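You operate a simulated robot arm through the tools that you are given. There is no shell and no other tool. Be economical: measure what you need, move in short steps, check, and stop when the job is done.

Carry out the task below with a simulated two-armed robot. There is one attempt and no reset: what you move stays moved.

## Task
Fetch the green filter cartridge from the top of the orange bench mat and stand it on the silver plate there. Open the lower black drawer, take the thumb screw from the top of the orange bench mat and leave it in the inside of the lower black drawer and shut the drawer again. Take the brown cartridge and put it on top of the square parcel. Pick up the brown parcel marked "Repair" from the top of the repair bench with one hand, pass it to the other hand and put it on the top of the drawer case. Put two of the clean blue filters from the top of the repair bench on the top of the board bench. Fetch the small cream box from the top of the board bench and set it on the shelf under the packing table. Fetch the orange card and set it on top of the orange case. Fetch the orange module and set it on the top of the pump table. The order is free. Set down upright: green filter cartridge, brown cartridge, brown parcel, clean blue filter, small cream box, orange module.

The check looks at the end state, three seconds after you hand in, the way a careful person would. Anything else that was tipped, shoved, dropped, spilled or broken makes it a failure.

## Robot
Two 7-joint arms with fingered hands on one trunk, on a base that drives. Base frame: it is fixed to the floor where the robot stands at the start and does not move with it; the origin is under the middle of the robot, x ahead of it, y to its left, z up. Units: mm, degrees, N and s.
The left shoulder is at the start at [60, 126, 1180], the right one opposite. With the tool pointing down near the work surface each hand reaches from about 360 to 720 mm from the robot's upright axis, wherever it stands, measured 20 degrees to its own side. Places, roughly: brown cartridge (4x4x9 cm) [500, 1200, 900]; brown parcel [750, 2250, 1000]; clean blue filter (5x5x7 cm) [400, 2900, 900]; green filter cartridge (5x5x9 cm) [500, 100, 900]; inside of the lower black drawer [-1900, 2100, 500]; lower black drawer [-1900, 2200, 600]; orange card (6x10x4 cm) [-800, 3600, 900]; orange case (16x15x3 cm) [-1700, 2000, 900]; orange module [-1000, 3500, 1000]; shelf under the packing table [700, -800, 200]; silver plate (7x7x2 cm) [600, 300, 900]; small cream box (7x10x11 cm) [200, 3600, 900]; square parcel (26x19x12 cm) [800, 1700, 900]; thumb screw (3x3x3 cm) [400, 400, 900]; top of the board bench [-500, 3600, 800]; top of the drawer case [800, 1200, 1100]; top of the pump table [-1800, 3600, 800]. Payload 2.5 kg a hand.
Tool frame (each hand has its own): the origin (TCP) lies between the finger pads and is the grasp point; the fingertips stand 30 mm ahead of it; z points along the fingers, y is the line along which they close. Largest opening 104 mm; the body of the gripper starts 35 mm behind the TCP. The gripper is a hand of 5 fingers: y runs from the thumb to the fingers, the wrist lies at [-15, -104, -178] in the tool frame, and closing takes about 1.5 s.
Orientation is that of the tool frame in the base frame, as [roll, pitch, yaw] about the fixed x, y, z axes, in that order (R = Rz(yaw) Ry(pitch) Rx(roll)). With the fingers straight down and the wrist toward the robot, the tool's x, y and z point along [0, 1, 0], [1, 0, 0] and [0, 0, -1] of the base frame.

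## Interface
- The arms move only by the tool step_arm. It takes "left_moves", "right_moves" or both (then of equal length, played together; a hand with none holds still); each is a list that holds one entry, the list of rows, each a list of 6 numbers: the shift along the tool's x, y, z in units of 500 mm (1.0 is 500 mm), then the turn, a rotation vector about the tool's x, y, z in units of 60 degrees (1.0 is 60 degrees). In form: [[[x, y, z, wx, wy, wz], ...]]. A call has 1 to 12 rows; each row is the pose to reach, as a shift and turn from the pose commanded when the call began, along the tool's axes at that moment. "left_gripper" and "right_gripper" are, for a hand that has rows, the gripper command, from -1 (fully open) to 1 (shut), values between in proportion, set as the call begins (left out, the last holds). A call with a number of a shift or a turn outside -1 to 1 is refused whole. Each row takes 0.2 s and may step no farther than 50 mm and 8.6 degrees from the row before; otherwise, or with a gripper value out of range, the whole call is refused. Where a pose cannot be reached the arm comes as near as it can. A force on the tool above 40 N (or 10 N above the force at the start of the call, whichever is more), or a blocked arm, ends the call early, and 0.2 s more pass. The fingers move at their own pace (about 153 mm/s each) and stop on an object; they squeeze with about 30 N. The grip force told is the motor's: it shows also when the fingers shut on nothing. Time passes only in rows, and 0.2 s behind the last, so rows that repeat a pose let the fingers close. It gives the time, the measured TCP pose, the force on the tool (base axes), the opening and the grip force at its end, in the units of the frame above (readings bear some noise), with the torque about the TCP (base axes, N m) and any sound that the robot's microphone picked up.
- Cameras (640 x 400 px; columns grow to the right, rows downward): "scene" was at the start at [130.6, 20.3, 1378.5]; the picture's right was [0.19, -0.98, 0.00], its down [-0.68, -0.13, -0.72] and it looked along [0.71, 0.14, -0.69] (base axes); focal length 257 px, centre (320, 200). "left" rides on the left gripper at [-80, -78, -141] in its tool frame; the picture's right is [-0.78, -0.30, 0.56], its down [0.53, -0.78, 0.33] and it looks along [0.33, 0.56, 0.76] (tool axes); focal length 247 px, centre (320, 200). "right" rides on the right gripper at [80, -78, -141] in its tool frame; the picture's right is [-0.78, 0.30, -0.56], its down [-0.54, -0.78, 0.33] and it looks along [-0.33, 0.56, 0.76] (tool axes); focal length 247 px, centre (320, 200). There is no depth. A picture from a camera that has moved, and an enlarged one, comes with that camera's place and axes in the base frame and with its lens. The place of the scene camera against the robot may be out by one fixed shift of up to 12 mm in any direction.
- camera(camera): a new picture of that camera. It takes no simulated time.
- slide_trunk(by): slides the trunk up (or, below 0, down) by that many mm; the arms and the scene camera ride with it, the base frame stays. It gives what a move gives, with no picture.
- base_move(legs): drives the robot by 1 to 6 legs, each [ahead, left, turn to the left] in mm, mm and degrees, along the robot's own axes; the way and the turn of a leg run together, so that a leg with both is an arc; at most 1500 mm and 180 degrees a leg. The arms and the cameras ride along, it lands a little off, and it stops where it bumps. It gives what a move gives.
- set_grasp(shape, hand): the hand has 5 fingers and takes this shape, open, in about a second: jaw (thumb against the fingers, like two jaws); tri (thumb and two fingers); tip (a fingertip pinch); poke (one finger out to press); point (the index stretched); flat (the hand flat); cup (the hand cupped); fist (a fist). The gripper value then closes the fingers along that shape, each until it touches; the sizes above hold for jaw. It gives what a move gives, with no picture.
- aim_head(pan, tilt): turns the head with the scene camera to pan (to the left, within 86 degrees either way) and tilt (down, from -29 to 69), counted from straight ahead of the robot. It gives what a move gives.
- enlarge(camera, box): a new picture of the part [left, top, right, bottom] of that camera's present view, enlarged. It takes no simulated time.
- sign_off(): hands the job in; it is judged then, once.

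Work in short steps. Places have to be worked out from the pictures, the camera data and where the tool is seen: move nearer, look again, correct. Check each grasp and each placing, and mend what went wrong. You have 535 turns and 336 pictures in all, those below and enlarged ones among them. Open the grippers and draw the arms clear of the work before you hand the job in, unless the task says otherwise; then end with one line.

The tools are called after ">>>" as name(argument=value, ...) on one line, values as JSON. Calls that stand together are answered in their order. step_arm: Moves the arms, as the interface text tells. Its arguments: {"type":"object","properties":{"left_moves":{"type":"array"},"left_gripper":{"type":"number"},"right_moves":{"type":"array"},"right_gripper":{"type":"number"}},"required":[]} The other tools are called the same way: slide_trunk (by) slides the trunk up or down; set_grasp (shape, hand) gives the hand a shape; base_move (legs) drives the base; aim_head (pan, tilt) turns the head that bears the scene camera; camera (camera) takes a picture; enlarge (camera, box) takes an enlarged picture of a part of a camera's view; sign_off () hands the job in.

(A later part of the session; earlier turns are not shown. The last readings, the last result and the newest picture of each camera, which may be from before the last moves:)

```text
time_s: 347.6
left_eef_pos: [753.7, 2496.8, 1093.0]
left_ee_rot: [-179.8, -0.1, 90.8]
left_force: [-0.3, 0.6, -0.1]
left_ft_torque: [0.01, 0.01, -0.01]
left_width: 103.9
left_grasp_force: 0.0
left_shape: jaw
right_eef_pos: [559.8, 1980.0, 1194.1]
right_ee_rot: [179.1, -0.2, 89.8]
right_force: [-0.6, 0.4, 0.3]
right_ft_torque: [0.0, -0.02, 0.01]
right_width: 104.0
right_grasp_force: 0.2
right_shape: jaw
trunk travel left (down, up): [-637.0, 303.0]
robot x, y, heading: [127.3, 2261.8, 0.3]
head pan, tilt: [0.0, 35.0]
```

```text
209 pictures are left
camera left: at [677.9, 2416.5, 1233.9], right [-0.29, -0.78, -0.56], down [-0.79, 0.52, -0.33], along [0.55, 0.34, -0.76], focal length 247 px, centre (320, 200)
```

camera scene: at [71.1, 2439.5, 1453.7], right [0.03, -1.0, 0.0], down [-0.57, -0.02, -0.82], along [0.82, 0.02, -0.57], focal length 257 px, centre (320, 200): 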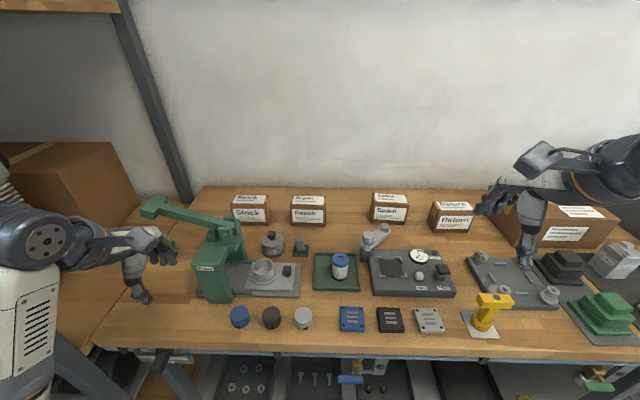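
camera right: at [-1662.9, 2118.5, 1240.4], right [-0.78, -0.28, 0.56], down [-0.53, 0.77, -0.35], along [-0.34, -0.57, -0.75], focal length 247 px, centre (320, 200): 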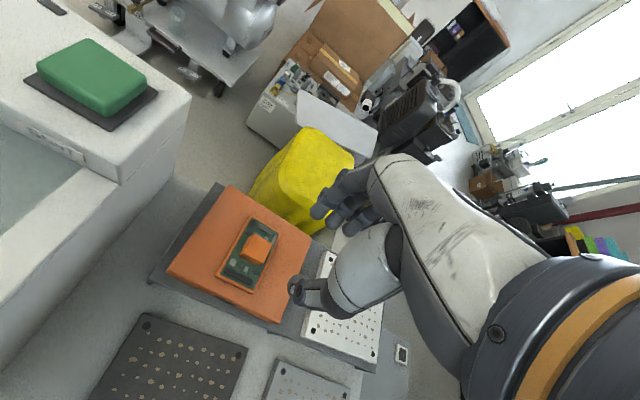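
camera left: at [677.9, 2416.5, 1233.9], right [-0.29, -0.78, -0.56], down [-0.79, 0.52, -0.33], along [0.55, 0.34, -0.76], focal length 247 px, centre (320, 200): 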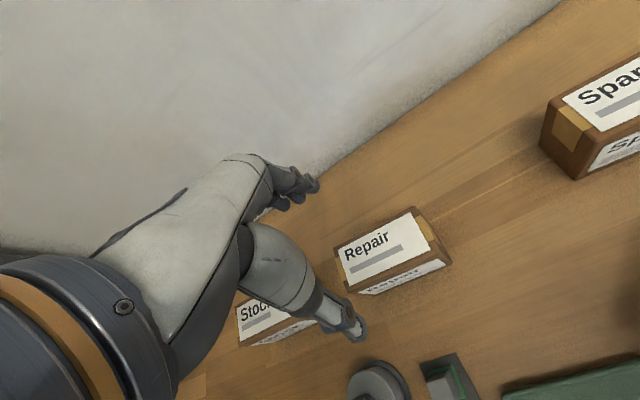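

The parcel is about 52 × 110 × 75 mm, centred at [771, 2486], top near z 940. I'll grip its left part from above, leaving the right end free for the other hand. First I'll drive 40 mm closer.

>>> base_move(legs=[[40, 0, 0]])

>>> step_arm(left_moves=[[[0.015, -0.02, 0.04, 0, 0, 0], [0.026, -0.046, 0.1, 0, 0, 0], [0.026, -0.046, 0.18, 0, 0, 0], [0.026, -0.046, 0.22, 0, 0, 0], [0.026, -0.046, 0.22, 0, 0, 0]]])

>>> camera(camera="left")

```text
time_s: 348.4
left_eef_pos: [793.2, 2497.3, 1091.3]
left_ee_rot: [-179.6, -0.1, 90.9]
left_force: [-0.1, 0.6, -0.5]
left_ft_torque: [0.0, 0.03, -0.03]
left_width: 103.7
left_grasp_force: 0.0
left_shape: jaw
right_eef_pos: [600.4, 1980.6, 1194.0]
right_ee_rot: [179.2, -0.1, 89.8]
right_force: [0.6, 0.1, 0.9]
right_ft_torque: [-0.01, 0.02, -0.03]
right_width: 103.6
right_grasp_force: 0.1
right_shape: jaw
trunk travel left (down, up): [-637.0, 303.0]
robot x, y, heading: [171.6, 2261.7, 0.0]
head pan, tilt: [0.0, 35.0]
```

```text
time_s: 349.6
left_eef_pos: [766.7, 2510.4, 983.2]
left_ee_rot: [-179.7, -0.1, 90.9]
left_force: [-0.4, -0.2, -0.5]
left_ft_torque: [0.04, -0.02, 0.01]
left_width: 103.8
left_grasp_force: 0.1
left_shape: jaw
right_eef_pos: [600.2, 1979.4, 1194.1]
right_ee_rot: [179.2, -0.3, 89.9]
right_force: [0.1, 0.5, 0.1]
right_ft_torque: [0.0, 0.0, 0.01]
right_width: 103.8
right_grasp_force: 0.2
right_shape: jaw
trunk travel left (down, up): [-637.0, 303.0]
robot x, y, heading: [171.2, 2261.5, -0.1]
head pan, tilt: [0.0, 35.0]
```

```text
208 pictures are left
camera left: at [691.2, 2429.8, 1124.3], right [-0.29, -0.78, -0.56], down [-0.79, 0.52, -0.33], along [0.55, 0.34, -0.76], focal length 247 px, centre (320, 200)
```

left: 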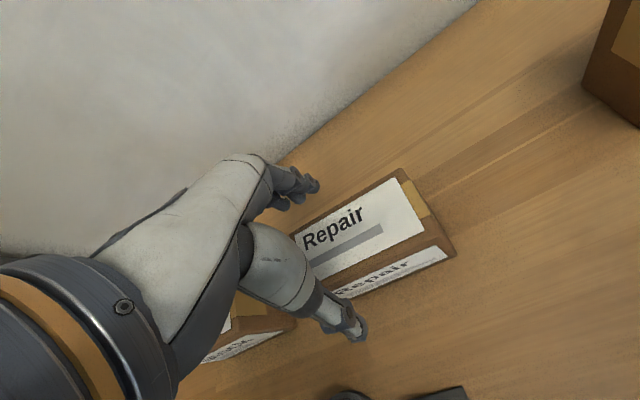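

The top is nearer z≈960. I'll lower until the fingers cover the top 45 mm or so, then close.

>>> step_arm(left_moves=[[[0, -0.008, 0.04, 0, 0, 0], [0, -0.008, 0.078, 0, 0, 0], [0, -0.008, 0.078, 0, 0, 0]]])

>>> enlarge(camera="left", box=[220, 120, 480, 370])

```text
time_s: 350.4
left_eef_pos: [763.6, 2510.2, 944.2]
left_ee_rot: [-179.7, 0.1, 90.8]
left_force: [0.2, 0.8, 1.4]
left_ft_torque: [0.03, -0.05, 0.01]
left_width: 103.8
left_grasp_force: 0.0
left_shape: jaw
right_eef_pos: [600.0, 1981.2, 1194.0]
right_ee_rot: [179.3, -0.2, 89.8]
right_force: [0.4, 0.2, 0.5]
right_ft_torque: [0.01, -0.04, 0.02]
right_width: 103.8
right_grasp_force: 0.1
right_shape: jaw
trunk travel left (down, up): [-637.0, 303.0]
robot x, y, heading: [166.6, 2263.3, 0.3]
head pan, tilt: [0.0, 35.0]
```

```text
1.60 times, centred on (350, 245) of left
camera zoom: at [688.0, 2429.8, 1086.4], right [-0.29, -0.78, -0.56], down [-0.79, 0.52, -0.33], along [0.55, 0.34, -0.76], focal length 395 px, centre (272, 128)
```

zoom: 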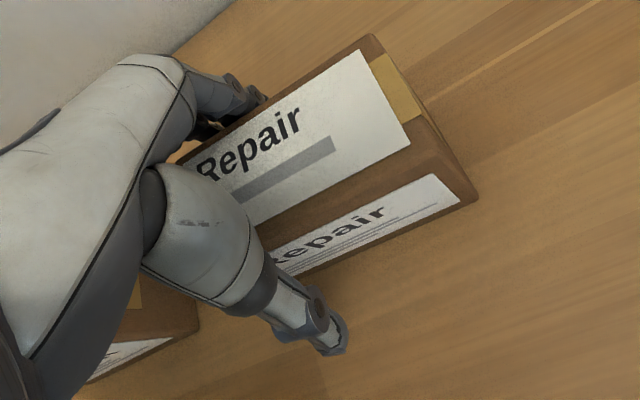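

>>> step_arm(left_moves=[[[0, 0, 0, 0, 0, 0], [0, 0, 0, 0, 0, 0], [0, 0, 0, 0, 0, 0], [0, 0, 0, 0, 0, 0], [0, 0, 0, 0, 0, 0], [0, 0, 0, 0, 0, 0], [0, 0, 0, 0, 0, 0]]], left_gripper=1)

>>> enlarge(camera="left", box=[220, 120, 480, 370])

```text
time_s: 352.1
left_eef_pos: [764.5, 2510.7, 944.7]
left_ee_rot: [-179.7, 0.0, 90.9]
left_force: [-0.9, 0.5, -0.1]
left_ft_torque: [-0.03, 0.11, -0.04]
left_width: 55.9
left_grasp_force: 30.2
left_shape: jaw
right_eef_pos: [599.3, 1982.0, 1194.0]
right_ee_rot: [179.2, -0.2, 89.8]
right_force: [-0.2, -0.1, -0.1]
right_ft_torque: [-0.03, 0.04, -0.01]
right_width: 103.6
right_grasp_force: 0.1
right_shape: jaw
trunk travel left (down, up): [-637.0, 303.0]
robot x, y, heading: [170.6, 2264.1, 0.2]
head pan, tilt: [0.0, 35.0]
```

```text
1.60 times, centred on (350, 245) of left
camera zoom: at [688.2, 2430.1, 1086.5], right [-0.29, -0.78, -0.56], down [-0.79, 0.52, -0.33], along [0.55, 0.34, -0.76], focal length 395 px, centre (272, 128)
```

zoom: 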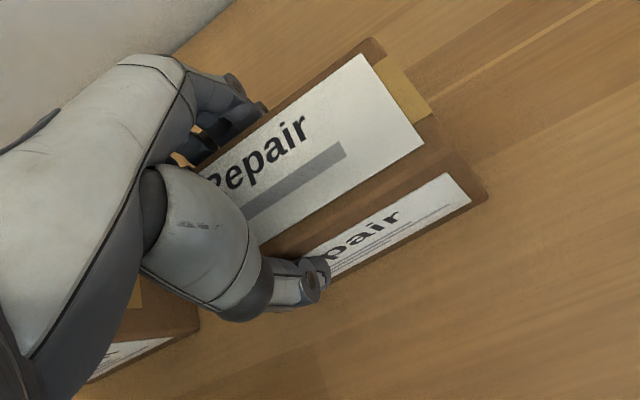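

Gripped at 56 mm. I'll lift and check that it hangs level.

>>> step_arm(left_moves=[[[0, 0, -0.04, 0, 0, 0], [0, 0, -0.1, 0, 0, 0], [0, 0, -0.18, 0, 0, 0], [0, 0, -0.26, 0, 0, 0], [0, 0, -0.34, 0, 0, 0], [0, 0, -0.4, 0, 0, 0]]])

>>> camera(camera="left")

>>> camera(camera="scene")

```text
time_s: 353.4
left_eef_pos: [764.5, 2510.3, 1145.8]
left_ee_rot: [-179.6, -0.1, 90.9]
left_force: [0.1, -0.1, -1.7]
left_ft_torque: [0.03, -0.01, 0.02]
left_width: 55.8
left_grasp_force: 29.9
left_shape: jaw
right_eef_pos: [598.8, 1980.6, 1195.3]
right_ee_rot: [179.2, -0.2, 89.7]
right_force: [0.0, 0.4, 0.3]
right_ft_torque: [0.04, 0.04, 0.02]
right_width: 104.0
right_grasp_force: 0.0
right_shape: jaw
trunk travel left (down, up): [-637.0, 303.0]
robot x, y, heading: [168.3, 2261.2, 0.0]
head pan, tilt: [0.0, 35.0]
```

```text
205 pictures are left
camera left: at [689.5, 2429.5, 1287.3], right [-0.29, -0.78, -0.55], down [-0.79, 0.52, -0.33], along [0.55, 0.34, -0.77], focal length 247 px, centre (320, 200)
```

left: 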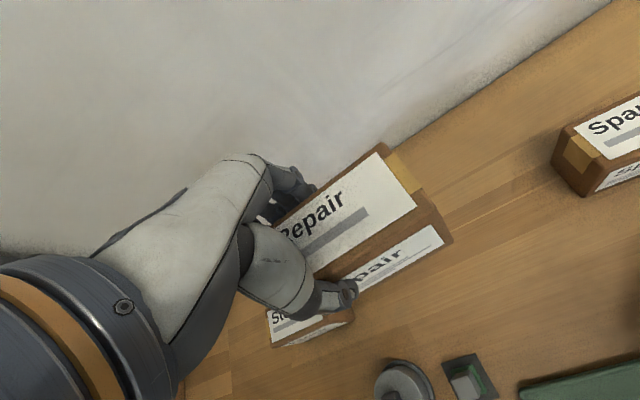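

```text
204 pictures are left
camera scene: at [308.5, 2267.4, 1453.7], right [0.0, -1.0, 0.0], down [-0.57, 0.0, -0.82], along [0.82, 0.0, -0.57], focal length 257 px, centre (320, 200)
```

scene: 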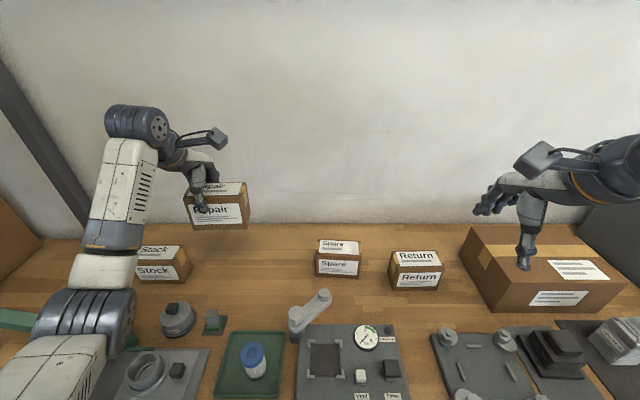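

The parcel is level and firmly held. Now the handover: I'll bring the left hand to the front centre, while the right hand turns to point left.

>>> step_arm(left_moves=[[[-0.05, -0.05, 0, 0, 0, 0], [-0.1, -0.1, 0, 0, 0, 0], [-0.15, -0.15, 0, 0, 0, 0], [-0.2, -0.2, 0, 0, 0, 0], [-0.25, -0.24, 0, 0, 0, 0], [-0.29, -0.25, 0, 0, 0, 0]]], right_moves=[[[0, 0, 0, 0, 0.13, 0], [0, 0, 0, 0, 0.26, 0], [0, 0, 0, 0, 0.39, 0], [0, 0, 0, 0, 0.52, 0], [0, 0, 0, 0, 0.65, 0], [0, 0, 0, 0, 0.78, 0]]], right_gripper=-1)

>>> step_arm(right_moves=[[[0, 0, 0, 0, 0.13, 0], [0, 0, 0, 0, 0.26, 0], [0, 0, 0, 0, 0.39, 0], [0, 0, 0, 0, 0.52, 0], [0, 0, 0, 0, 0.65, 0], [0, 0, 0, 0, 0.72, 0], [0, 0, 0, 0, 0.72, 0]]])

>>> camera(camera="scene")

```text
time_s: 354.9
left_eef_pos: [642.3, 2361.4, 1142.7]
left_ee_rot: [-179.6, -0.1, 90.8]
left_force: [-0.1, -0.8, -2.0]
left_ft_torque: [0.04, 0.02, 0.03]
left_width: 55.3
left_grasp_force: 29.9
left_shape: jaw
right_eef_pos: [600.3, 1980.1, 1194.0]
right_ee_rot: [178.7, -47.1, 90.7]
right_force: [-0.4, -0.2, 0.2]
right_ft_torque: [-0.02, 0.03, -0.01]
right_width: 104.0
right_grasp_force: 0.0
right_shape: jaw
trunk travel left (down, up): [-637.0, 303.0]
robot x, y, heading: [171.3, 2260.7, -0.1]
head pan, tilt: [0.0, 35.0]
```

```text
time_s: 356.4
left_eef_pos: [643.3, 2361.1, 1143.7]
left_ee_rot: [-179.7, -0.1, 90.9]
left_force: [-0.4, -0.8, -2.1]
left_ft_torque: [0.01, 0.02, -0.01]
left_width: 55.5
left_grasp_force: 29.6
left_shape: jaw
right_eef_pos: [574.5, 1980.2, 1208.5]
right_ee_rot: [74.4, -89.2, -164.5]
right_force: [0.1, 0.0, -0.2]
right_ft_torque: [0.0, 0.02, -0.02]
right_width: 103.8
right_grasp_force: 0.1
right_shape: jaw
right hand out of reach, approached as far as the arm can: row 3, 4, 5, 6, 7
trunk travel left (down, up): [-637.0, 303.0]
robot x, y, heading: [172.0, 2260.2, 0.1]
head pan, tilt: [0.0, 35.0]
```

```text
203 pictures are left
camera scene: at [308.7, 2267.1, 1453.7], right [0.0, -1.0, 0.0], down [-0.57, 0.0, -0.82], along [0.82, 0.0, -0.57], focal length 257 px, centre (320, 200)
```

scene: 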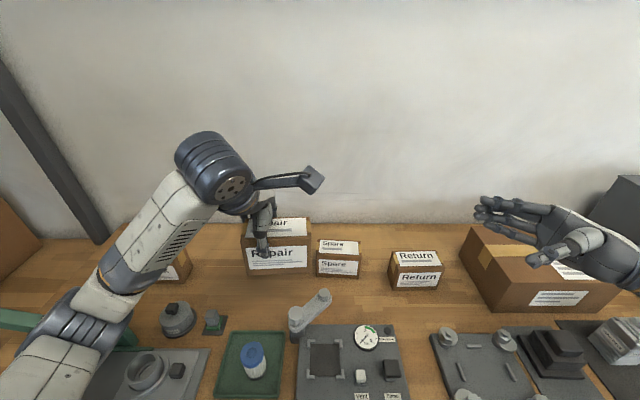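

The right hand now points left with its palm sideways. I'll bring it level with the parcel's right end, still about 120 mm away.

>>> step_arm(right_moves=[[[-0.04, 0.03, 0.07, 0, 0, 0], [-0.08, 0.06, 0.14, 0, 0, 0], [-0.12, 0.09, 0.21, 0, 0, 0], [-0.16, 0.115, 0.28, 0, 0, 0], [-0.195, 0.137, 0.35, 0, 0, 0], [-0.195, 0.137, 0.35, 0, 0, 0]]])

>>> camera(camera="scene")

>>> camera(camera="right")

>>> camera(camera="left")

```text
time_s: 357.9
left_eef_pos: [642.9, 2361.0, 1143.0]
left_ee_rot: [-179.7, 0.0, 90.9]
left_force: [0.1, 0.0, -3.1]
left_ft_torque: [0.06, 0.04, 0.0]
left_width: 55.7
left_grasp_force: 30.2
left_shape: jaw
right_eef_pos: [548.4, 2087.2, 1201.9]
right_ee_rot: [87.8, -89.2, -178.1]
right_force: [-0.1, 0.7, 1.2]
right_ft_torque: [0.0, -0.02, 0.0]
right_width: 103.7
right_grasp_force: 0.0
right_shape: jaw
right hand out of reach, approached as far as the arm can: row 1, 2, 3, 4, 5, 6
trunk travel left (down, up): [-637.0, 303.0]
robot x, y, heading: [167.9, 2263.3, 0.2]
head pan, tilt: [0.0, 35.0]
```

```text
202 pictures are left
camera scene: at [308.6, 2267.4, 1453.7], right [0.0, -1.0, 0.0], down [-0.57, 0.0, -0.82], along [0.82, 0.0, -0.57], focal length 257 px, centre (320, 200)
```

scene: 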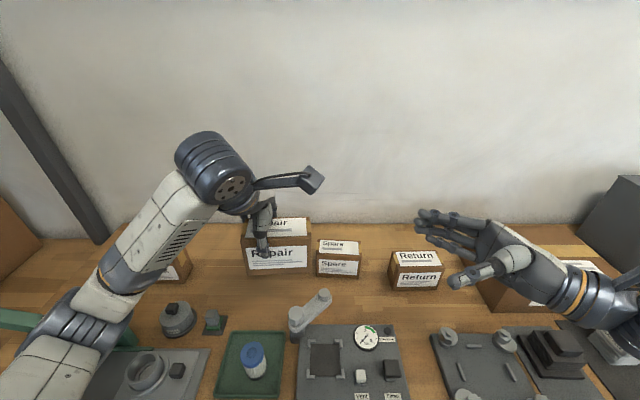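

```text
201 pictures are left
camera right: at [469.9, 1945.8, 1281.6], right [0.3, -0.56, -0.77], down [-0.77, 0.34, -0.54], along [0.56, 0.76, -0.33], focal length 247 px, centre (320, 200)
```

right: 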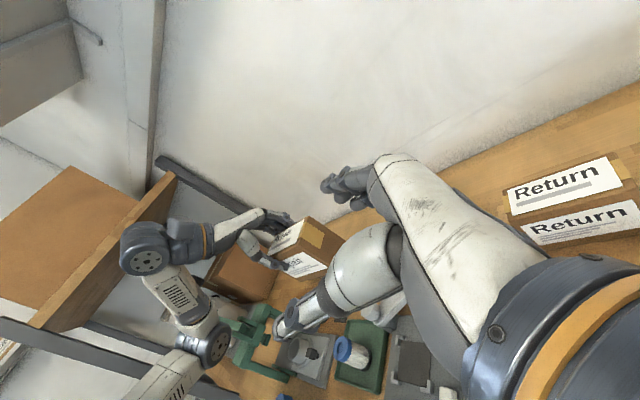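

```text
200 pictures are left
camera left: at [567.8, 2280.6, 1284.6], right [-0.29, -0.78, -0.56], down [-0.79, 0.52, -0.33], along [0.55, 0.34, -0.76], focal length 247 px, centre (320, 200)
```

left: 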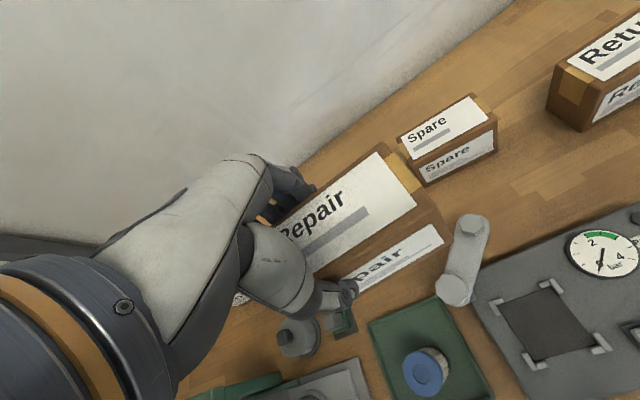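

The right wrist can't point fully left that far in. I'll turn both hands about 40° instead, so the parcel's end faces the right arm, and hold it farther forward.

>>> step_arm(left_moves=[[[0, 0.06, 0, 0, 0, 0.13], [0, 0.12, 0, 0, 0, 0.26], [0, 0.18, 0, 0, 0, 0.39], [0, 0.22, 0, 0, 0, 0.52], [0, 0.25, 0, 0, 0, 0.65], [0, 0.25, 0, 0, 0, 0.65]]], right_moves=[[[0, 0, 0, -0.13, 0, 0], [0, 0, 0, -0.26, 0, 0], [0, 0, 0, -0.39, 0, 0], [0, 0, 0, -0.52, 0, 0], [0, 0, 0, -0.65, 0, 0], [0, 0, 0, -0.65, 0, 0]]])

>>> camera(camera="scene")

```text
time_s: 359.2
left_eef_pos: [769.4, 2367.3, 1144.1]
left_ee_rot: [-179.8, 0.3, 51.8]
left_force: [-0.3, -0.3, -3.0]
left_ft_torque: [0.07, -0.02, -0.01]
left_width: 55.7
left_grasp_force: 30.3
left_shape: jaw
right_eef_pos: [591.6, 2074.7, 1170.8]
right_ee_rot: [34.7, -89.1, -163.9]
right_force: [0.4, 0.2, 0.2]
right_ft_torque: [-0.01, 0.04, -0.03]
right_width: 103.6
right_grasp_force: 0.0
right_shape: jaw
right hand out of reach, approached as far as the arm can: row 3, 4, 5, 6
trunk travel left (down, up): [-637.0, 303.0]
robot x, y, heading: [171.7, 2262.7, 0.2]
head pan, tilt: [0.0, 35.0]
```

```text
199 pictures are left
camera scene: at [309.5, 2267.8, 1453.6], right [0.0, -1.0, 0.0], down [-0.57, 0.0, -0.82], along [0.82, 0.0, -0.57], focal length 257 px, centre (320, 200)
```

scene: 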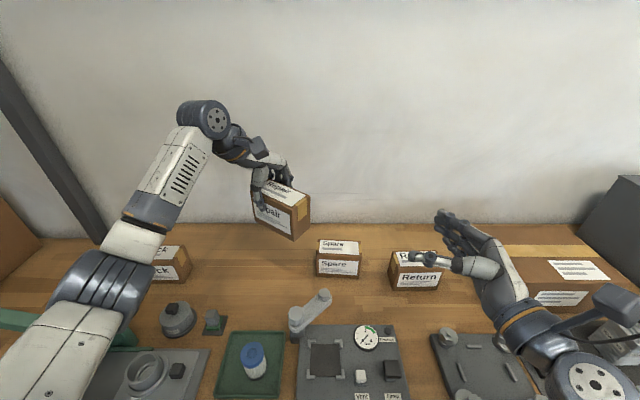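

Both hands are now aligned, and the parcel end faces the right hand. I'll move the right hand to its standoff.

>>> step_arm(right_moves=[[[-0.03, -0.022, 0.07, 0, 0, 0], [-0.06, -0.044, 0.14, 0, 0, 0], [-0.09, -0.066, 0.21, 0, 0, 0], [-0.118, -0.088, 0.29, 0, 0, 0], [-0.118, -0.088, 0.29, 0, 0, 0]]])

>>> camera(camera="right")

>>> camera(camera="scene")

```text
time_s: 360.4
left_eef_pos: [768.7, 2366.9, 1143.1]
left_ee_rot: [-179.8, 0.2, 51.8]
left_force: [0.6, -0.6, -2.6]
left_ft_torque: [0.03, -0.05, 0.01]
left_width: 55.7
left_grasp_force: 30.1
left_shape: jaw
right_eef_pos: [648.0, 2214.8, 1115.4]
right_ee_rot: [36.5, -89.1, -165.8]
right_force: [-0.2, -0.4, -0.3]
right_ft_torque: [-0.03, 0.03, -0.03]
right_width: 104.0
right_grasp_force: 0.1
right_shape: jaw
trunk travel left (down, up): [-637.0, 303.0]
robot x, y, heading: [167.6, 2261.7, 0.1]
head pan, tilt: [0.0, 35.0]
```

```text
198 pictures are left
camera right: at [497.7, 2154.7, 1192.4], right [-0.11, -0.62, -0.78], down [-0.38, 0.75, -0.54], along [0.92, 0.24, -0.32], focal length 247 px, centre (320, 200)
```

right: 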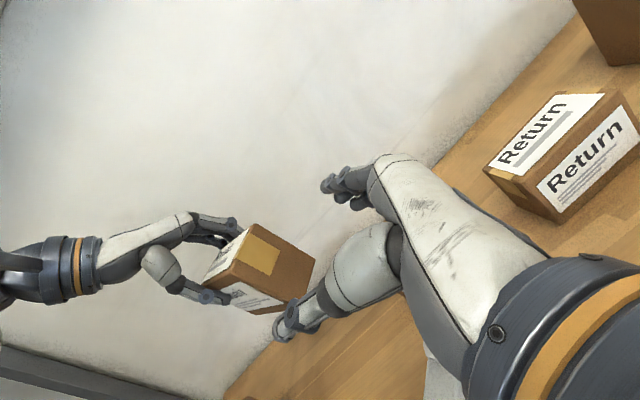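

```text
197 pictures are left
camera scene: at [308.5, 2267.2, 1453.7], right [0.0, -1.0, 0.0], down [-0.57, 0.0, -0.82], along [0.82, 0.0, -0.57], focal length 257 px, centre (320, 200)
```

scene: 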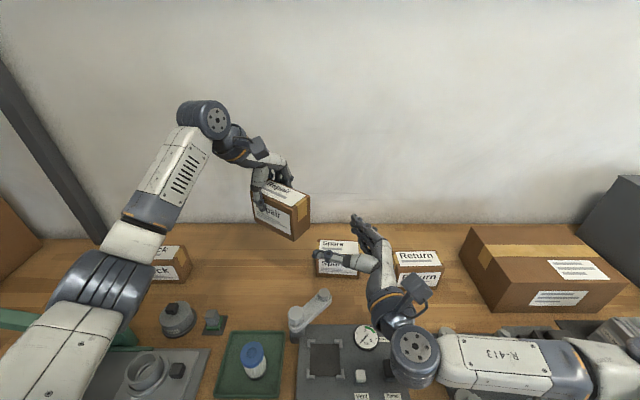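

Geometry checks out: the parcel end is centred on the right hand's axis, 113 mm ahead. I'll slide in along it, slowly.

>>> step_arm(right_moves=[[[0, 0, 0.05, 0, 0, 0], [0, 0, 0.1, 0, 0, 0], [0, 0, 0.14, 0, 0, 0], [0, 0, 0.175, 0, 0, 0], [0, 0, 0.205, 0, 0, 0], [0, 0, 0.205, 0, 0, 0]]])

>>> camera(camera="right")

>>> enlarge(camera="scene", box=[220, 130, 420, 290])

```text
time_s: 361.9
left_eef_pos: [768.9, 2366.8, 1144.5]
left_ee_rot: [-179.6, 0.2, 51.9]
left_force: [-0.2, -0.5, -1.4]
left_ft_torque: [0.04, -0.07, 0.0]
left_width: 55.8
left_grasp_force: 30.2
left_shape: jaw
right_eef_pos: [715.1, 2295.1, 1113.4]
right_ee_rot: [34.8, -89.2, -164.1]
right_force: [-0.9, -0.2, -0.2]
right_ft_torque: [-0.01, -0.01, 0.02]
right_width: 103.9
right_grasp_force: 0.2
right_shape: jaw
trunk travel left (down, up): [-637.0, 303.0]
robot x, y, heading: [170.0, 2263.7, -0.0]
head pan, tilt: [0.0, 35.0]
```

```text
196 pictures are left
camera right: at [565.8, 2234.3, 1191.6], right [-0.11, -0.62, -0.78], down [-0.38, 0.75, -0.54], along [0.92, 0.24, -0.32], focal length 247 px, centre (320, 200)
```

right: 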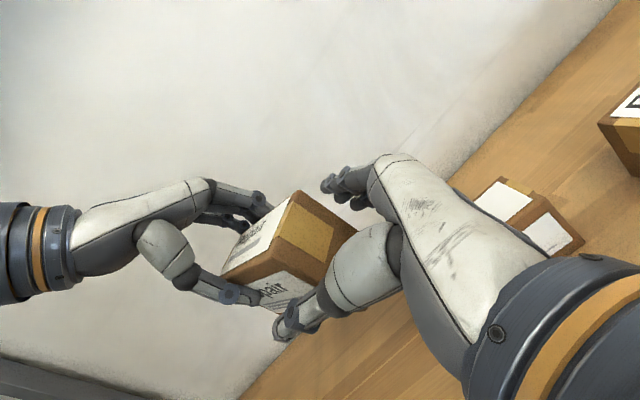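

```text
2.50 times, centred on (320, 210) of scene
camera zoom: at [308.6, 2267.3, 1453.7], right [0.0, -1.0, 0.0], down [-0.57, 0.0, -0.82], along [0.82, 0.0, -0.57], focal length 643 px, centre (320, 175)
```

zoom: 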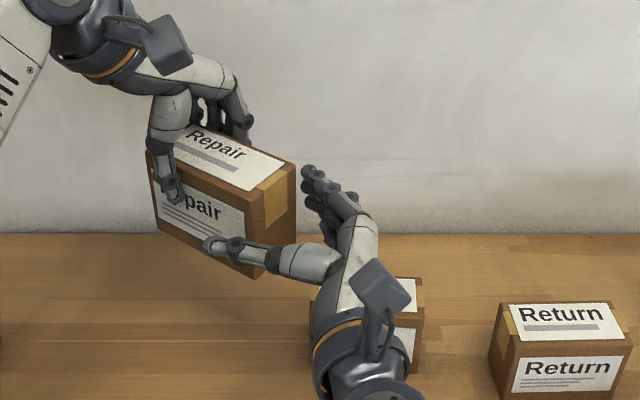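

The right thumb and fingers straddle the parcel's free end. Closing the right hand.

>>> step_arm(right_moves=[[[0, 0, 0, 0, 0, 0], [0, 0, 0, 0, 0, 0], [0, 0, 0, 0, 0, 0], [0, 0, 0, 0, 0, 0], [0, 0, 0, 0, 0, 0], [0, 0, 0, 0, 0, 0], [0, 0, 0, 0, 0, 0]]], right_gripper=1)

>>> enlarge(camera="scene", box=[220, 130, 420, 290])

>>> camera(camera="right")

```text
time_s: 363.4
left_eef_pos: [768.3, 2367.2, 1144.1]
left_ee_rot: [-179.7, 0.2, 51.9]
left_force: [0.1, -0.9, -1.8]
left_ft_torque: [0.04, 0.07, -0.08]
left_width: 55.7
left_grasp_force: 30.0
left_shape: jaw
right_eef_pos: [715.5, 2294.6, 1113.8]
right_ee_rot: [35.1, -89.1, -164.3]
right_force: [-0.2, 1.4, 0.7]
right_ft_torque: [-0.04, -0.05, 0.1]
right_width: 56.2
right_grasp_force: 29.8
right_shape: jaw
trunk travel left (down, up): [-637.0, 303.0]
robot x, y, heading: [170.7, 2262.3, 0.1]
head pan, tilt: [0.0, 35.0]
```

```text
2.50 times, centred on (320, 210) of scene
camera zoom: at [308.7, 2267.5, 1453.7], right [0.0, -1.0, 0.0], down [-0.57, 0.0, -0.82], along [0.82, 0.0, -0.57], focal length 643 px, centre (320, 175)
```

zoom: 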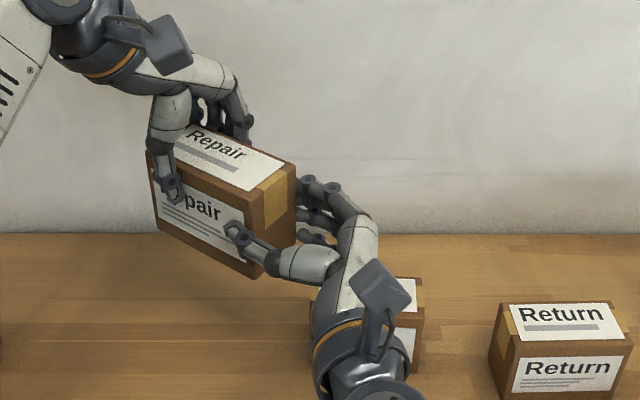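

```text
193 pictures are left
camera right: at [565.6, 2234.4, 1191.6], right [-0.11, -0.62, -0.78], down [-0.39, 0.75, -0.54], along [0.92, 0.24, -0.32], focal length 247 px, centre (320, 200)
```

right: 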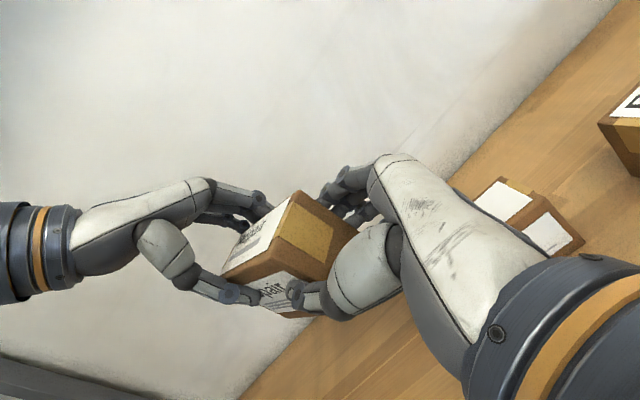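

Both hands hold the parcel. Now I'll open the left hand a little and lift it away.

>>> step_arm(left_moves=[[[0, 0, 0, 0, 0, 0], [0, 0, 0, 0, 0, 0], [0, 0, 0, 0, 0, 0], [0, 0, 0, 0, 0, 0], [0, 0, -0.03, 0, 0, 0], [0, 0, -0.08, 0, 0, 0], [0, 0, -0.16, 0, 0, 0], [0, 0, -0.24, 0, 0, 0]]], left_gripper=-0.7)

>>> enlarge(camera="scene", box=[220, 130, 420, 290])

```text
time_s: 365.2
left_eef_pos: [766.6, 2365.1, 1265.8]
left_ee_rot: [-179.7, 0.2, 51.8]
left_force: [-0.1, -0.1, 0.5]
left_ft_torque: [-0.01, 0.05, 0.01]
left_width: 88.0
left_grasp_force: 0.0
left_shape: jaw
right_eef_pos: [715.2, 2293.9, 1113.5]
right_ee_rot: [32.8, -89.1, -162.0]
right_force: [-0.3, -0.1, -0.2]
right_ft_torque: [-0.08, 0.11, -0.02]
right_width: 56.3
right_grasp_force: 30.3
right_shape: jaw
trunk travel left (down, up): [-637.0, 303.0]
robot x, y, heading: [171.4, 2262.0, 0.2]
head pan, tilt: [0.0, 35.0]
```

```text
2.50 times, centred on (320, 210) of scene
camera zoom: at [308.2, 2267.2, 1453.7], right [0.0, -1.0, 0.0], down [-0.57, 0.0, -0.82], along [0.82, 0.0, -0.57], focal length 643 px, centre (320, 175)
```

zoom: 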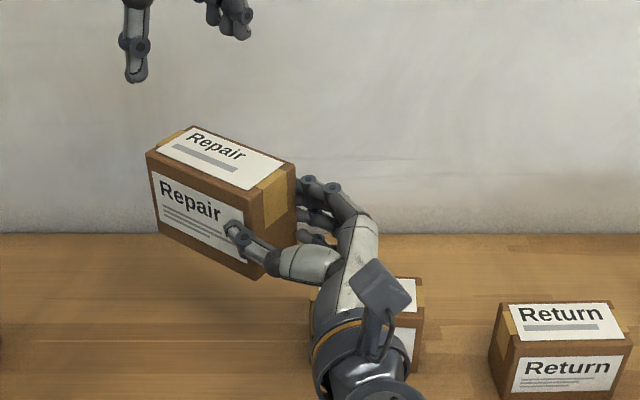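

The parcel passed cleanly to the right hand and is level. I'll fold the left arm back, back away, and drive toward the drawer case.

>>> step_arm(left_moves=[[[0.02, -0.08, -0.02, 0, 0, -0.12], [0.04, -0.16, -0.02, 0, 0, -0.24], [0.06, -0.24, 0.0, 0, 0, -0.36], [0.08, -0.32, 0.04, 0, 0, -0.48], [0.09, -0.4, 0.08, 0, 0, -0.6], [0.104, -0.48, 0.1, 0, 0, -0.64]]])

>>> base_move(legs=[[-230, 0, 0], [0, -1080, 0]])

>>> camera(camera="scene")

```text
time_s: 366.6
left_eef_pos: [607.5, 2556.7, 1213.2]
left_ee_rot: [-179.7, 0.0, 90.5]
left_force: [0.2, 0.2, -0.1]
left_ft_torque: [0.0, 0.0, 0.02]
left_width: 88.4
left_grasp_force: 0.0
left_shape: jaw
right_eef_pos: [714.5, 2295.0, 1112.5]
right_ee_rot: [39.2, -89.2, -168.5]
right_force: [-0.3, 0.1, 0.2]
right_ft_torque: [-0.13, 0.11, -0.02]
right_width: 56.0
right_grasp_force: 29.8
right_shape: jaw
trunk travel left (down, up): [-637.0, 303.0]
robot x, y, heading: [169.8, 2257.2, 0.4]
head pan, tilt: [0.0, 35.0]
```

```text
time_s: 373.5
left_eef_pos: [388.6, 1474.5, 1214.6]
left_ee_rot: [-179.8, 0.1, 90.5]
left_force: [0.2, -0.4, -0.2]
left_ft_torque: [0.02, 0.01, 0.01]
left_width: 88.4
left_grasp_force: 0.0
left_shape: jaw
right_eef_pos: [496.2, 1210.3, 1113.7]
right_ee_rot: [38.4, -89.1, -167.6]
right_force: [0.1, -0.3, 0.5]
right_ft_torque: [-0.13, 0.11, 0.01]
right_width: 56.0
right_grasp_force: 30.2
right_shape: jaw
trunk travel left (down, up): [-637.0, 303.0]
robot x, y, heading: [-49.6, 1175.9, 0.1]
head pan, tilt: [0.0, 35.0]
```

```text
191 pictures are left
camera scene: at [89.1, 1182.9, 1453.7], right [0.0, -1.0, 0.0], down [-0.57, 0.0, -0.82], along [0.82, 0.0, -0.57], focal length 257 px, centre (320, 200)
```

scene: 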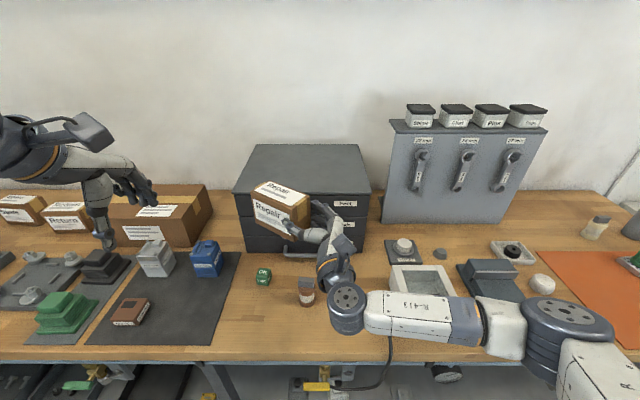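

The drawer case top is empty: about x 650–940, y 1050–1410, z≈1089. I'll raise the trunk and drive forward to bring the parcel over its front part.

>>> slide_trunk(by=70)

>>> base_move(legs=[[170, 0, 0]])

>>> camera(camera="scene")

>>> camera(camera="right")

```text
time_s: 374.6
left_eef_pos: [388.2, 1474.1, 1284.3]
left_ee_rot: [-179.7, 0.0, 90.3]
left_force: [-0.6, -0.5, -0.1]
left_ft_torque: [0.02, -0.03, 0.0]
left_width: 88.3
left_grasp_force: 0.1
left_shape: jaw
right_eef_pos: [495.7, 1209.4, 1183.6]
right_ee_rot: [42.4, -89.2, -171.5]
right_force: [0.5, 0.7, -2.9]
right_ft_torque: [-0.15, 0.09, 0.0]
right_width: 56.2
right_grasp_force: 29.7
right_shape: jaw
trunk travel left (down, up): [-707.0, 233.0]
robot x, y, heading: [-48.1, 1180.5, -0.0]
head pan, tilt: [0.0, 35.0]
```

```text
time_s: 376.0
left_eef_pos: [555.9, 1476.2, 1283.7]
left_ee_rot: [-179.7, 0.0, 90.5]
left_force: [1.1, 0.6, -0.5]
left_ft_torque: [-0.01, 0.04, -0.02]
left_width: 88.2
left_grasp_force: 0.1
left_shape: jaw
right_eef_pos: [663.7, 1213.3, 1183.4]
right_ee_rot: [44.7, -89.2, -173.7]
right_force: [-0.2, 0.6, -2.6]
right_ft_torque: [-0.12, 0.1, -0.02]
right_width: 56.0
right_grasp_force: 30.4
right_shape: jaw
trunk travel left (down, up): [-707.0, 233.0]
robot x, y, heading: [122.1, 1177.1, 0.5]
head pan, tilt: [0.0, 35.0]
```

```text
190 pictures are left
camera scene: at [257.5, 1184.2, 1523.6], right [0.01, -1.0, 0.0], down [-0.57, 0.0, -0.82], along [0.82, 0.0, -0.57], focal length 257 px, centre (320, 200)
```

scene: 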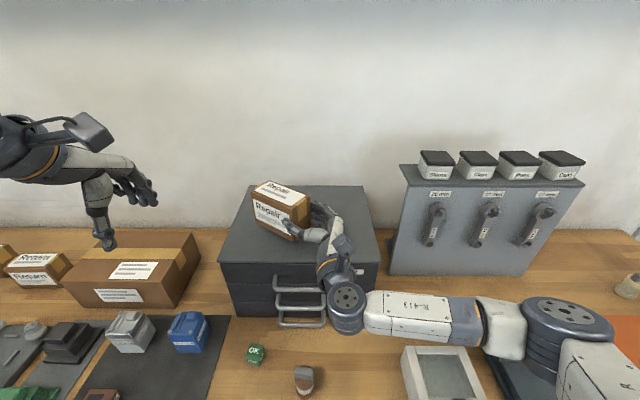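

```text
189 pictures are left
camera right: at [514.4, 1151.9, 1261.3], right [-0.11, -0.62, -0.78], down [-0.39, 0.75, -0.54], along [0.92, 0.24, -0.32], focal length 247 px, centre (320, 200)
```

right: 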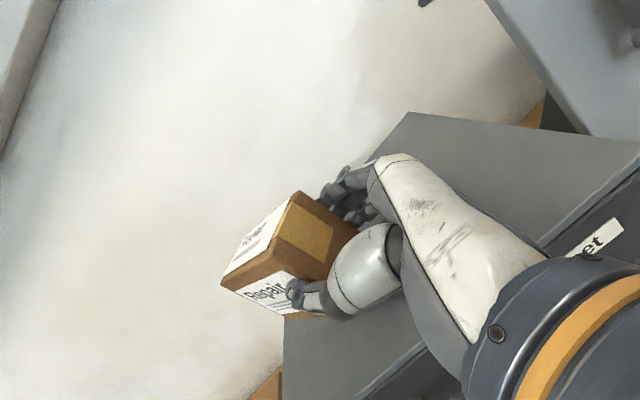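

I'll nudge forward 12 mm so the parcel sits fully on the case, then lower with the trunk.

>>> base_move(legs=[[14, 0, 0]])

>>> slide_trunk(by=-30)

>>> enlarge(camera="scene", box=[200, 160, 400, 320])

>>> camera(camera="right")

```text
time_s: 376.8
left_eef_pos: [569.8, 1475.8, 1284.8]
left_ee_rot: [-179.7, 0.0, 90.4]
left_force: [1.0, 0.1, -1.1]
left_ft_torque: [0.05, 0.03, 0.03]
left_width: 88.3
left_grasp_force: 0.0
left_shape: jaw
right_eef_pos: [677.9, 1212.9, 1184.3]
right_ee_rot: [35.4, -89.3, -164.4]
right_force: [0.2, 0.1, -2.8]
right_ft_torque: [-0.13, 0.1, -0.01]
right_width: 56.3
right_grasp_force: 29.9
right_shape: jaw
trunk travel left (down, up): [-707.0, 233.0]
robot x, y, heading: [132.7, 1183.4, 0.2]
head pan, tilt: [0.0, 35.0]
```

```text
time_s: 377.6
left_eef_pos: [569.3, 1475.8, 1253.3]
left_ee_rot: [-179.7, 0.0, 90.5]
left_force: [0.2, 0.0, 0.1]
left_ft_torque: [-0.03, 0.01, -0.03]
left_width: 88.2
left_grasp_force: 0.0
left_shape: jaw
right_eef_pos: [676.1, 1212.1, 1152.2]
right_ee_rot: [45.9, -89.2, -174.9]
right_force: [-0.3, 0.7, -2.5]
right_ft_torque: [-0.15, 0.14, -0.01]
right_width: 56.4
right_grasp_force: 29.6
right_shape: jaw
trunk travel left (down, up): [-677.0, 263.0]
robot x, y, heading: [133.8, 1179.7, 0.2]
head pan, tilt: [0.0, 35.0]
```

```text
2.50 times, centred on (300, 240) of scene
camera zoom: at [270.4, 1184.2, 1493.7], right [0.01, -1.0, 0.0], down [-0.57, 0.0, -0.82], along [0.82, 0.0, -0.57], focal length 643 px, centre (370, 100)
```

zoom: 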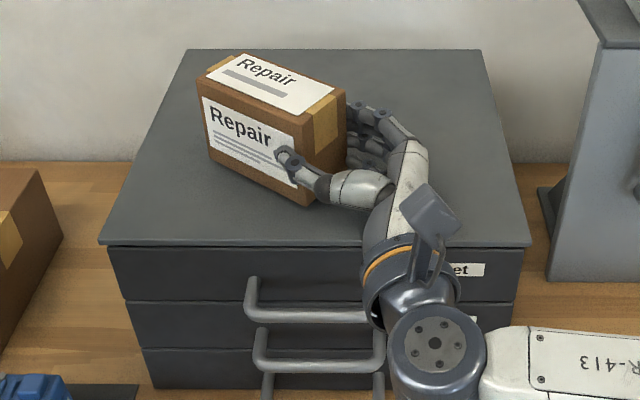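

```text
187 pictures are left
camera right: at [527.5, 1151.8, 1231.4], right [-0.11, -0.62, -0.78], down [-0.39, 0.75, -0.54], along [0.92, 0.24, -0.32], focal length 247 px, centre (320, 200)
```

right: 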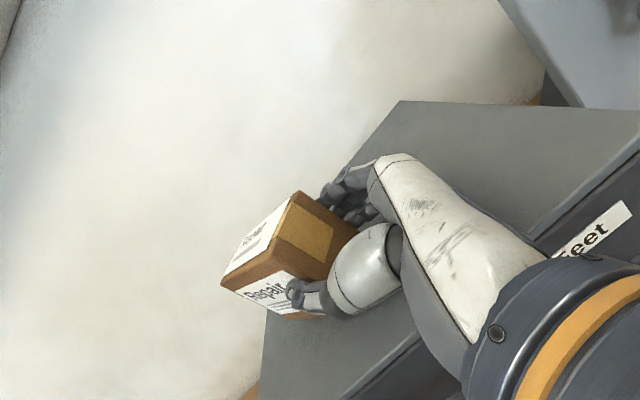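

The parcel is well inside the top. Lowering in small trunk steps until it touches.

>>> slide_trunk(by=-8)

>>> slide_trunk(by=-4)

>>> slide_trunk(by=-4)

```text
time_s: 378.1
left_eef_pos: [569.1, 1474.5, 1245.3]
left_ee_rot: [-179.7, 0.0, 90.5]
left_force: [0.0, 0.1, -0.2]
left_ft_torque: [0.02, 0.02, -0.01]
left_width: 88.2
left_grasp_force: 0.1
left_shape: jaw
right_eef_pos: [676.9, 1213.2, 1144.5]
right_ee_rot: [43.7, -89.2, -172.6]
right_force: [-0.6, 0.1, -2.1]
right_ft_torque: [-0.16, 0.08, 0.0]
right_width: 56.2
right_grasp_force: 30.4
right_shape: jaw
trunk travel left (down, up): [-669.0, 271.0]
robot x, y, heading: [134.9, 1178.3, -0.0]
head pan, tilt: [0.0, 35.0]
```

```text
time_s: 378.6
left_eef_pos: [569.0, 1475.1, 1243.4]
left_ee_rot: [-179.8, 0.0, 90.4]
left_force: [0.1, 0.0, -1.0]
left_ft_torque: [-0.04, -0.02, -0.02]
left_width: 88.4
left_grasp_force: 0.0
left_shape: jaw
right_eef_pos: [676.6, 1212.9, 1144.2]
right_ee_rot: [41.2, -88.9, -170.1]
right_force: [0.3, 0.3, 8.2]
right_ft_torque: [-0.48, 0.11, 0.09]
right_width: 56.0
right_grasp_force: 30.1
right_shape: jaw
trunk travel left (down, up): [-665.0, 275.0]
robot x, y, heading: [133.5, 1179.1, 0.4]
head pan, tilt: [0.0, 35.0]
```

```text
time_s: 379.2
left_eef_pos: [567.5, 1474.4, 1240.4]
left_ee_rot: [-179.8, 0.0, 90.4]
left_force: [0.3, -0.6, -0.1]
left_ft_torque: [-0.03, 0.0, 0.01]
left_width: 88.4
left_grasp_force: 0.1
left_shape: jaw
right_eef_pos: [677.1, 1212.5, 1144.1]
right_ee_rot: [41.1, -88.4, -170.1]
right_force: [3.8, -0.3, 24.5]
right_ft_torque: [-1.38, 0.35, 0.15]
right_width: 56.2
right_grasp_force: 30.2
right_shape: jaw
trunk travel left (down, up): [-661.0, 279.0]
robot x, y, heading: [133.2, 1176.6, 0.2]
head pan, tilt: [0.0, 35.0]
```

The torque shows the heel of the hand touching the case, not the parcel. I'll ease off and look at the gap beneath the parcel.

>>> slide_trunk(by=5)

>>> enlarge(camera="scene", box=[230, 160, 370, 270])

>>> camera(camera="left")

```text
time_s: 379.7
left_eef_pos: [569.1, 1475.5, 1243.3]
left_ee_rot: [-179.8, 0.0, 90.3]
left_force: [0.1, 0.3, 0.7]
left_ft_torque: [-0.02, 0.01, -0.01]
left_width: 88.4
left_grasp_force: 0.1
left_shape: jaw
right_eef_pos: [677.1, 1213.2, 1143.4]
right_ee_rot: [33.8, -89.0, -162.8]
right_force: [4.3, 1.3, 16.0]
right_ft_torque: [-0.74, -0.13, 0.24]
right_width: 55.8
right_grasp_force: 29.9
right_shape: jaw
trunk travel left (down, up): [-666.0, 274.0]
robot x, y, heading: [129.4, 1177.8, 0.5]
head pan, tilt: [0.0, 35.0]
```

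```text
3.64 times, centred on (300, 215) of scene
camera zoom: at [269.5, 1184.4, 1482.8], right [0.01, -1.0, 0.0], down [-0.57, 0.0, -0.82], along [0.82, 0.0, -0.57], focal length 936 px, centre (393, 146)
```

zoom: 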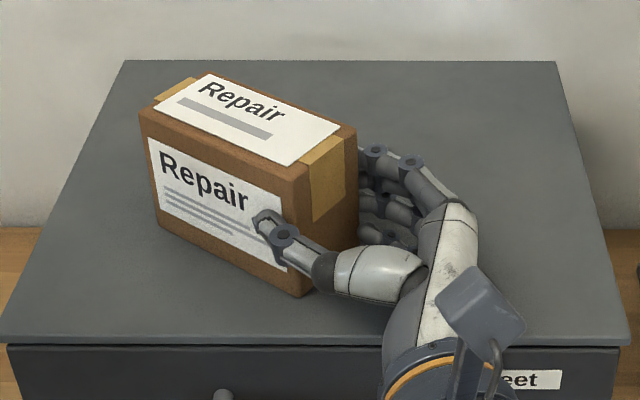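

```text
185 pictures are left
camera left: at [492.2, 1395.0, 1385.0], right [-0.29, -0.78, -0.56], down [-0.78, 0.53, -0.33], along [0.55, 0.34, -0.76], focal length 247 px, centre (320, 200)
```

left: 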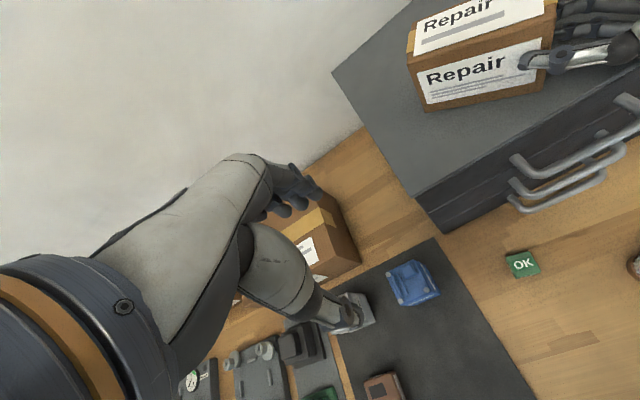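

By my measurements the parcel's bottom is level with the surface, within a millimetre or two. I'll relieve the pressure and open the right hand.

>>> slide_trunk(by=2)

>>> step_arm(right_moves=[[[0, 0, 0, 0, 0, 0], [0, 0, 0, 0, 0, 0], [0, 0, 0, 0, 0, 0], [0, 0, 0, 0, 0, 0]]], right_gripper=-0.8)

>>> enlarge(camera="scene", box=[230, 160, 370, 270])

```text
time_s: 380.2
left_eef_pos: [569.3, 1475.7, 1245.5]
left_ee_rot: [-179.8, 0.0, 90.4]
left_force: [-0.1, -0.4, -0.2]
left_ft_torque: [-0.04, 0.01, -0.02]
left_width: 88.4
left_grasp_force: 0.1
left_shape: jaw
right_eef_pos: [677.1, 1212.7, 1144.8]
right_ee_rot: [39.7, -89.2, -168.7]
right_force: [3.5, 0.9, 9.5]
right_ft_torque: [-0.46, -0.16, 0.2]
right_width: 56.4
right_grasp_force: 29.9
right_shape: jaw
trunk travel left (down, up): [-668.0, 272.0]
robot x, y, heading: [134.0, 1179.0, 0.2]
head pan, tilt: [0.0, 35.0]
```

```text
time_s: 381.2
left_eef_pos: [569.7, 1475.6, 1245.5]
left_ee_rot: [-179.6, 0.0, 90.4]
left_force: [-0.9, -0.3, -0.2]
left_ft_torque: [-0.03, 0.01, 0.01]
left_width: 88.3
left_grasp_force: 0.0
left_shape: jaw
right_eef_pos: [676.9, 1213.0, 1143.6]
right_ee_rot: [42.9, -89.2, -171.9]
right_force: [1.4, 0.1, 4.2]
right_ft_torque: [-0.24, 0.1, 0.03]
right_width: 93.6
right_grasp_force: 0.1
right_shape: jaw
trunk travel left (down, up): [-668.0, 272.0]
robot x, y, heading: [134.8, 1178.4, 0.4]
head pan, tilt: [0.0, 35.0]
```

```text
3.64 times, centred on (300, 215) of scene
camera zoom: at [270.1, 1184.3, 1484.8], right [0.01, -1.0, 0.0], down [-0.57, 0.0, -0.82], along [0.82, 0.0, -0.57], focal length 936 px, centre (393, 146)
```

zoom: 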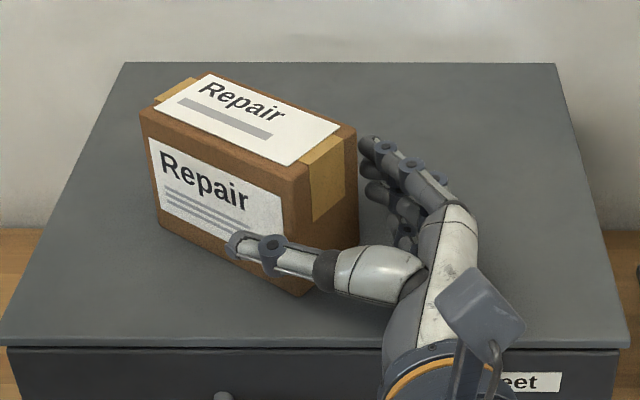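

The parcel stands upright on the case. I'll withdraw the right hand straight back, slightly rising.

>>> step_arm(right_moves=[[[0.006, 0, -0.03, 0, 0, 0], [0.01, 0, -0.08, 0, 0, 0], [0.02, 0, -0.15, 0, 0, 0], [0.03, 0, -0.22, 0, 0, 0], [0.04, 0, -0.28, 0, 0, 0]]])

>>> camera(camera="scene")

```text
time_s: 382.4
left_eef_pos: [569.7, 1475.8, 1246.8]
left_ee_rot: [-179.8, 0.0, 90.4]
left_force: [0.0, 0.8, 0.2]
left_ft_torque: [-0.01, -0.03, 0.01]
left_width: 88.6
left_grasp_force: 0.0
left_shape: jaw
right_eef_pos: [586.7, 1102.5, 1163.6]
right_ee_rot: [37.4, -89.1, -166.3]
right_force: [0.1, 0.0, 0.2]
right_ft_torque: [0.0, -0.01, 0.0]
right_width: 93.7
right_grasp_force: 0.0
right_shape: jaw
trunk travel left (down, up): [-668.0, 272.0]
robot x, y, heading: [131.2, 1178.3, 0.1]
head pan, tilt: [0.0, 35.0]
```

```text
183 pictures are left
camera scene: at [269.9, 1183.8, 1484.8], right [0.01, -1.0, 0.0], down [-0.57, 0.0, -0.82], along [0.82, 0.0, -0.57], focal length 257 px, centre (320, 200)
```

scene: 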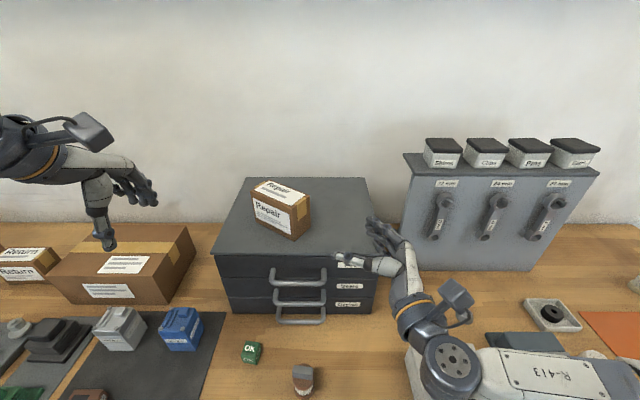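

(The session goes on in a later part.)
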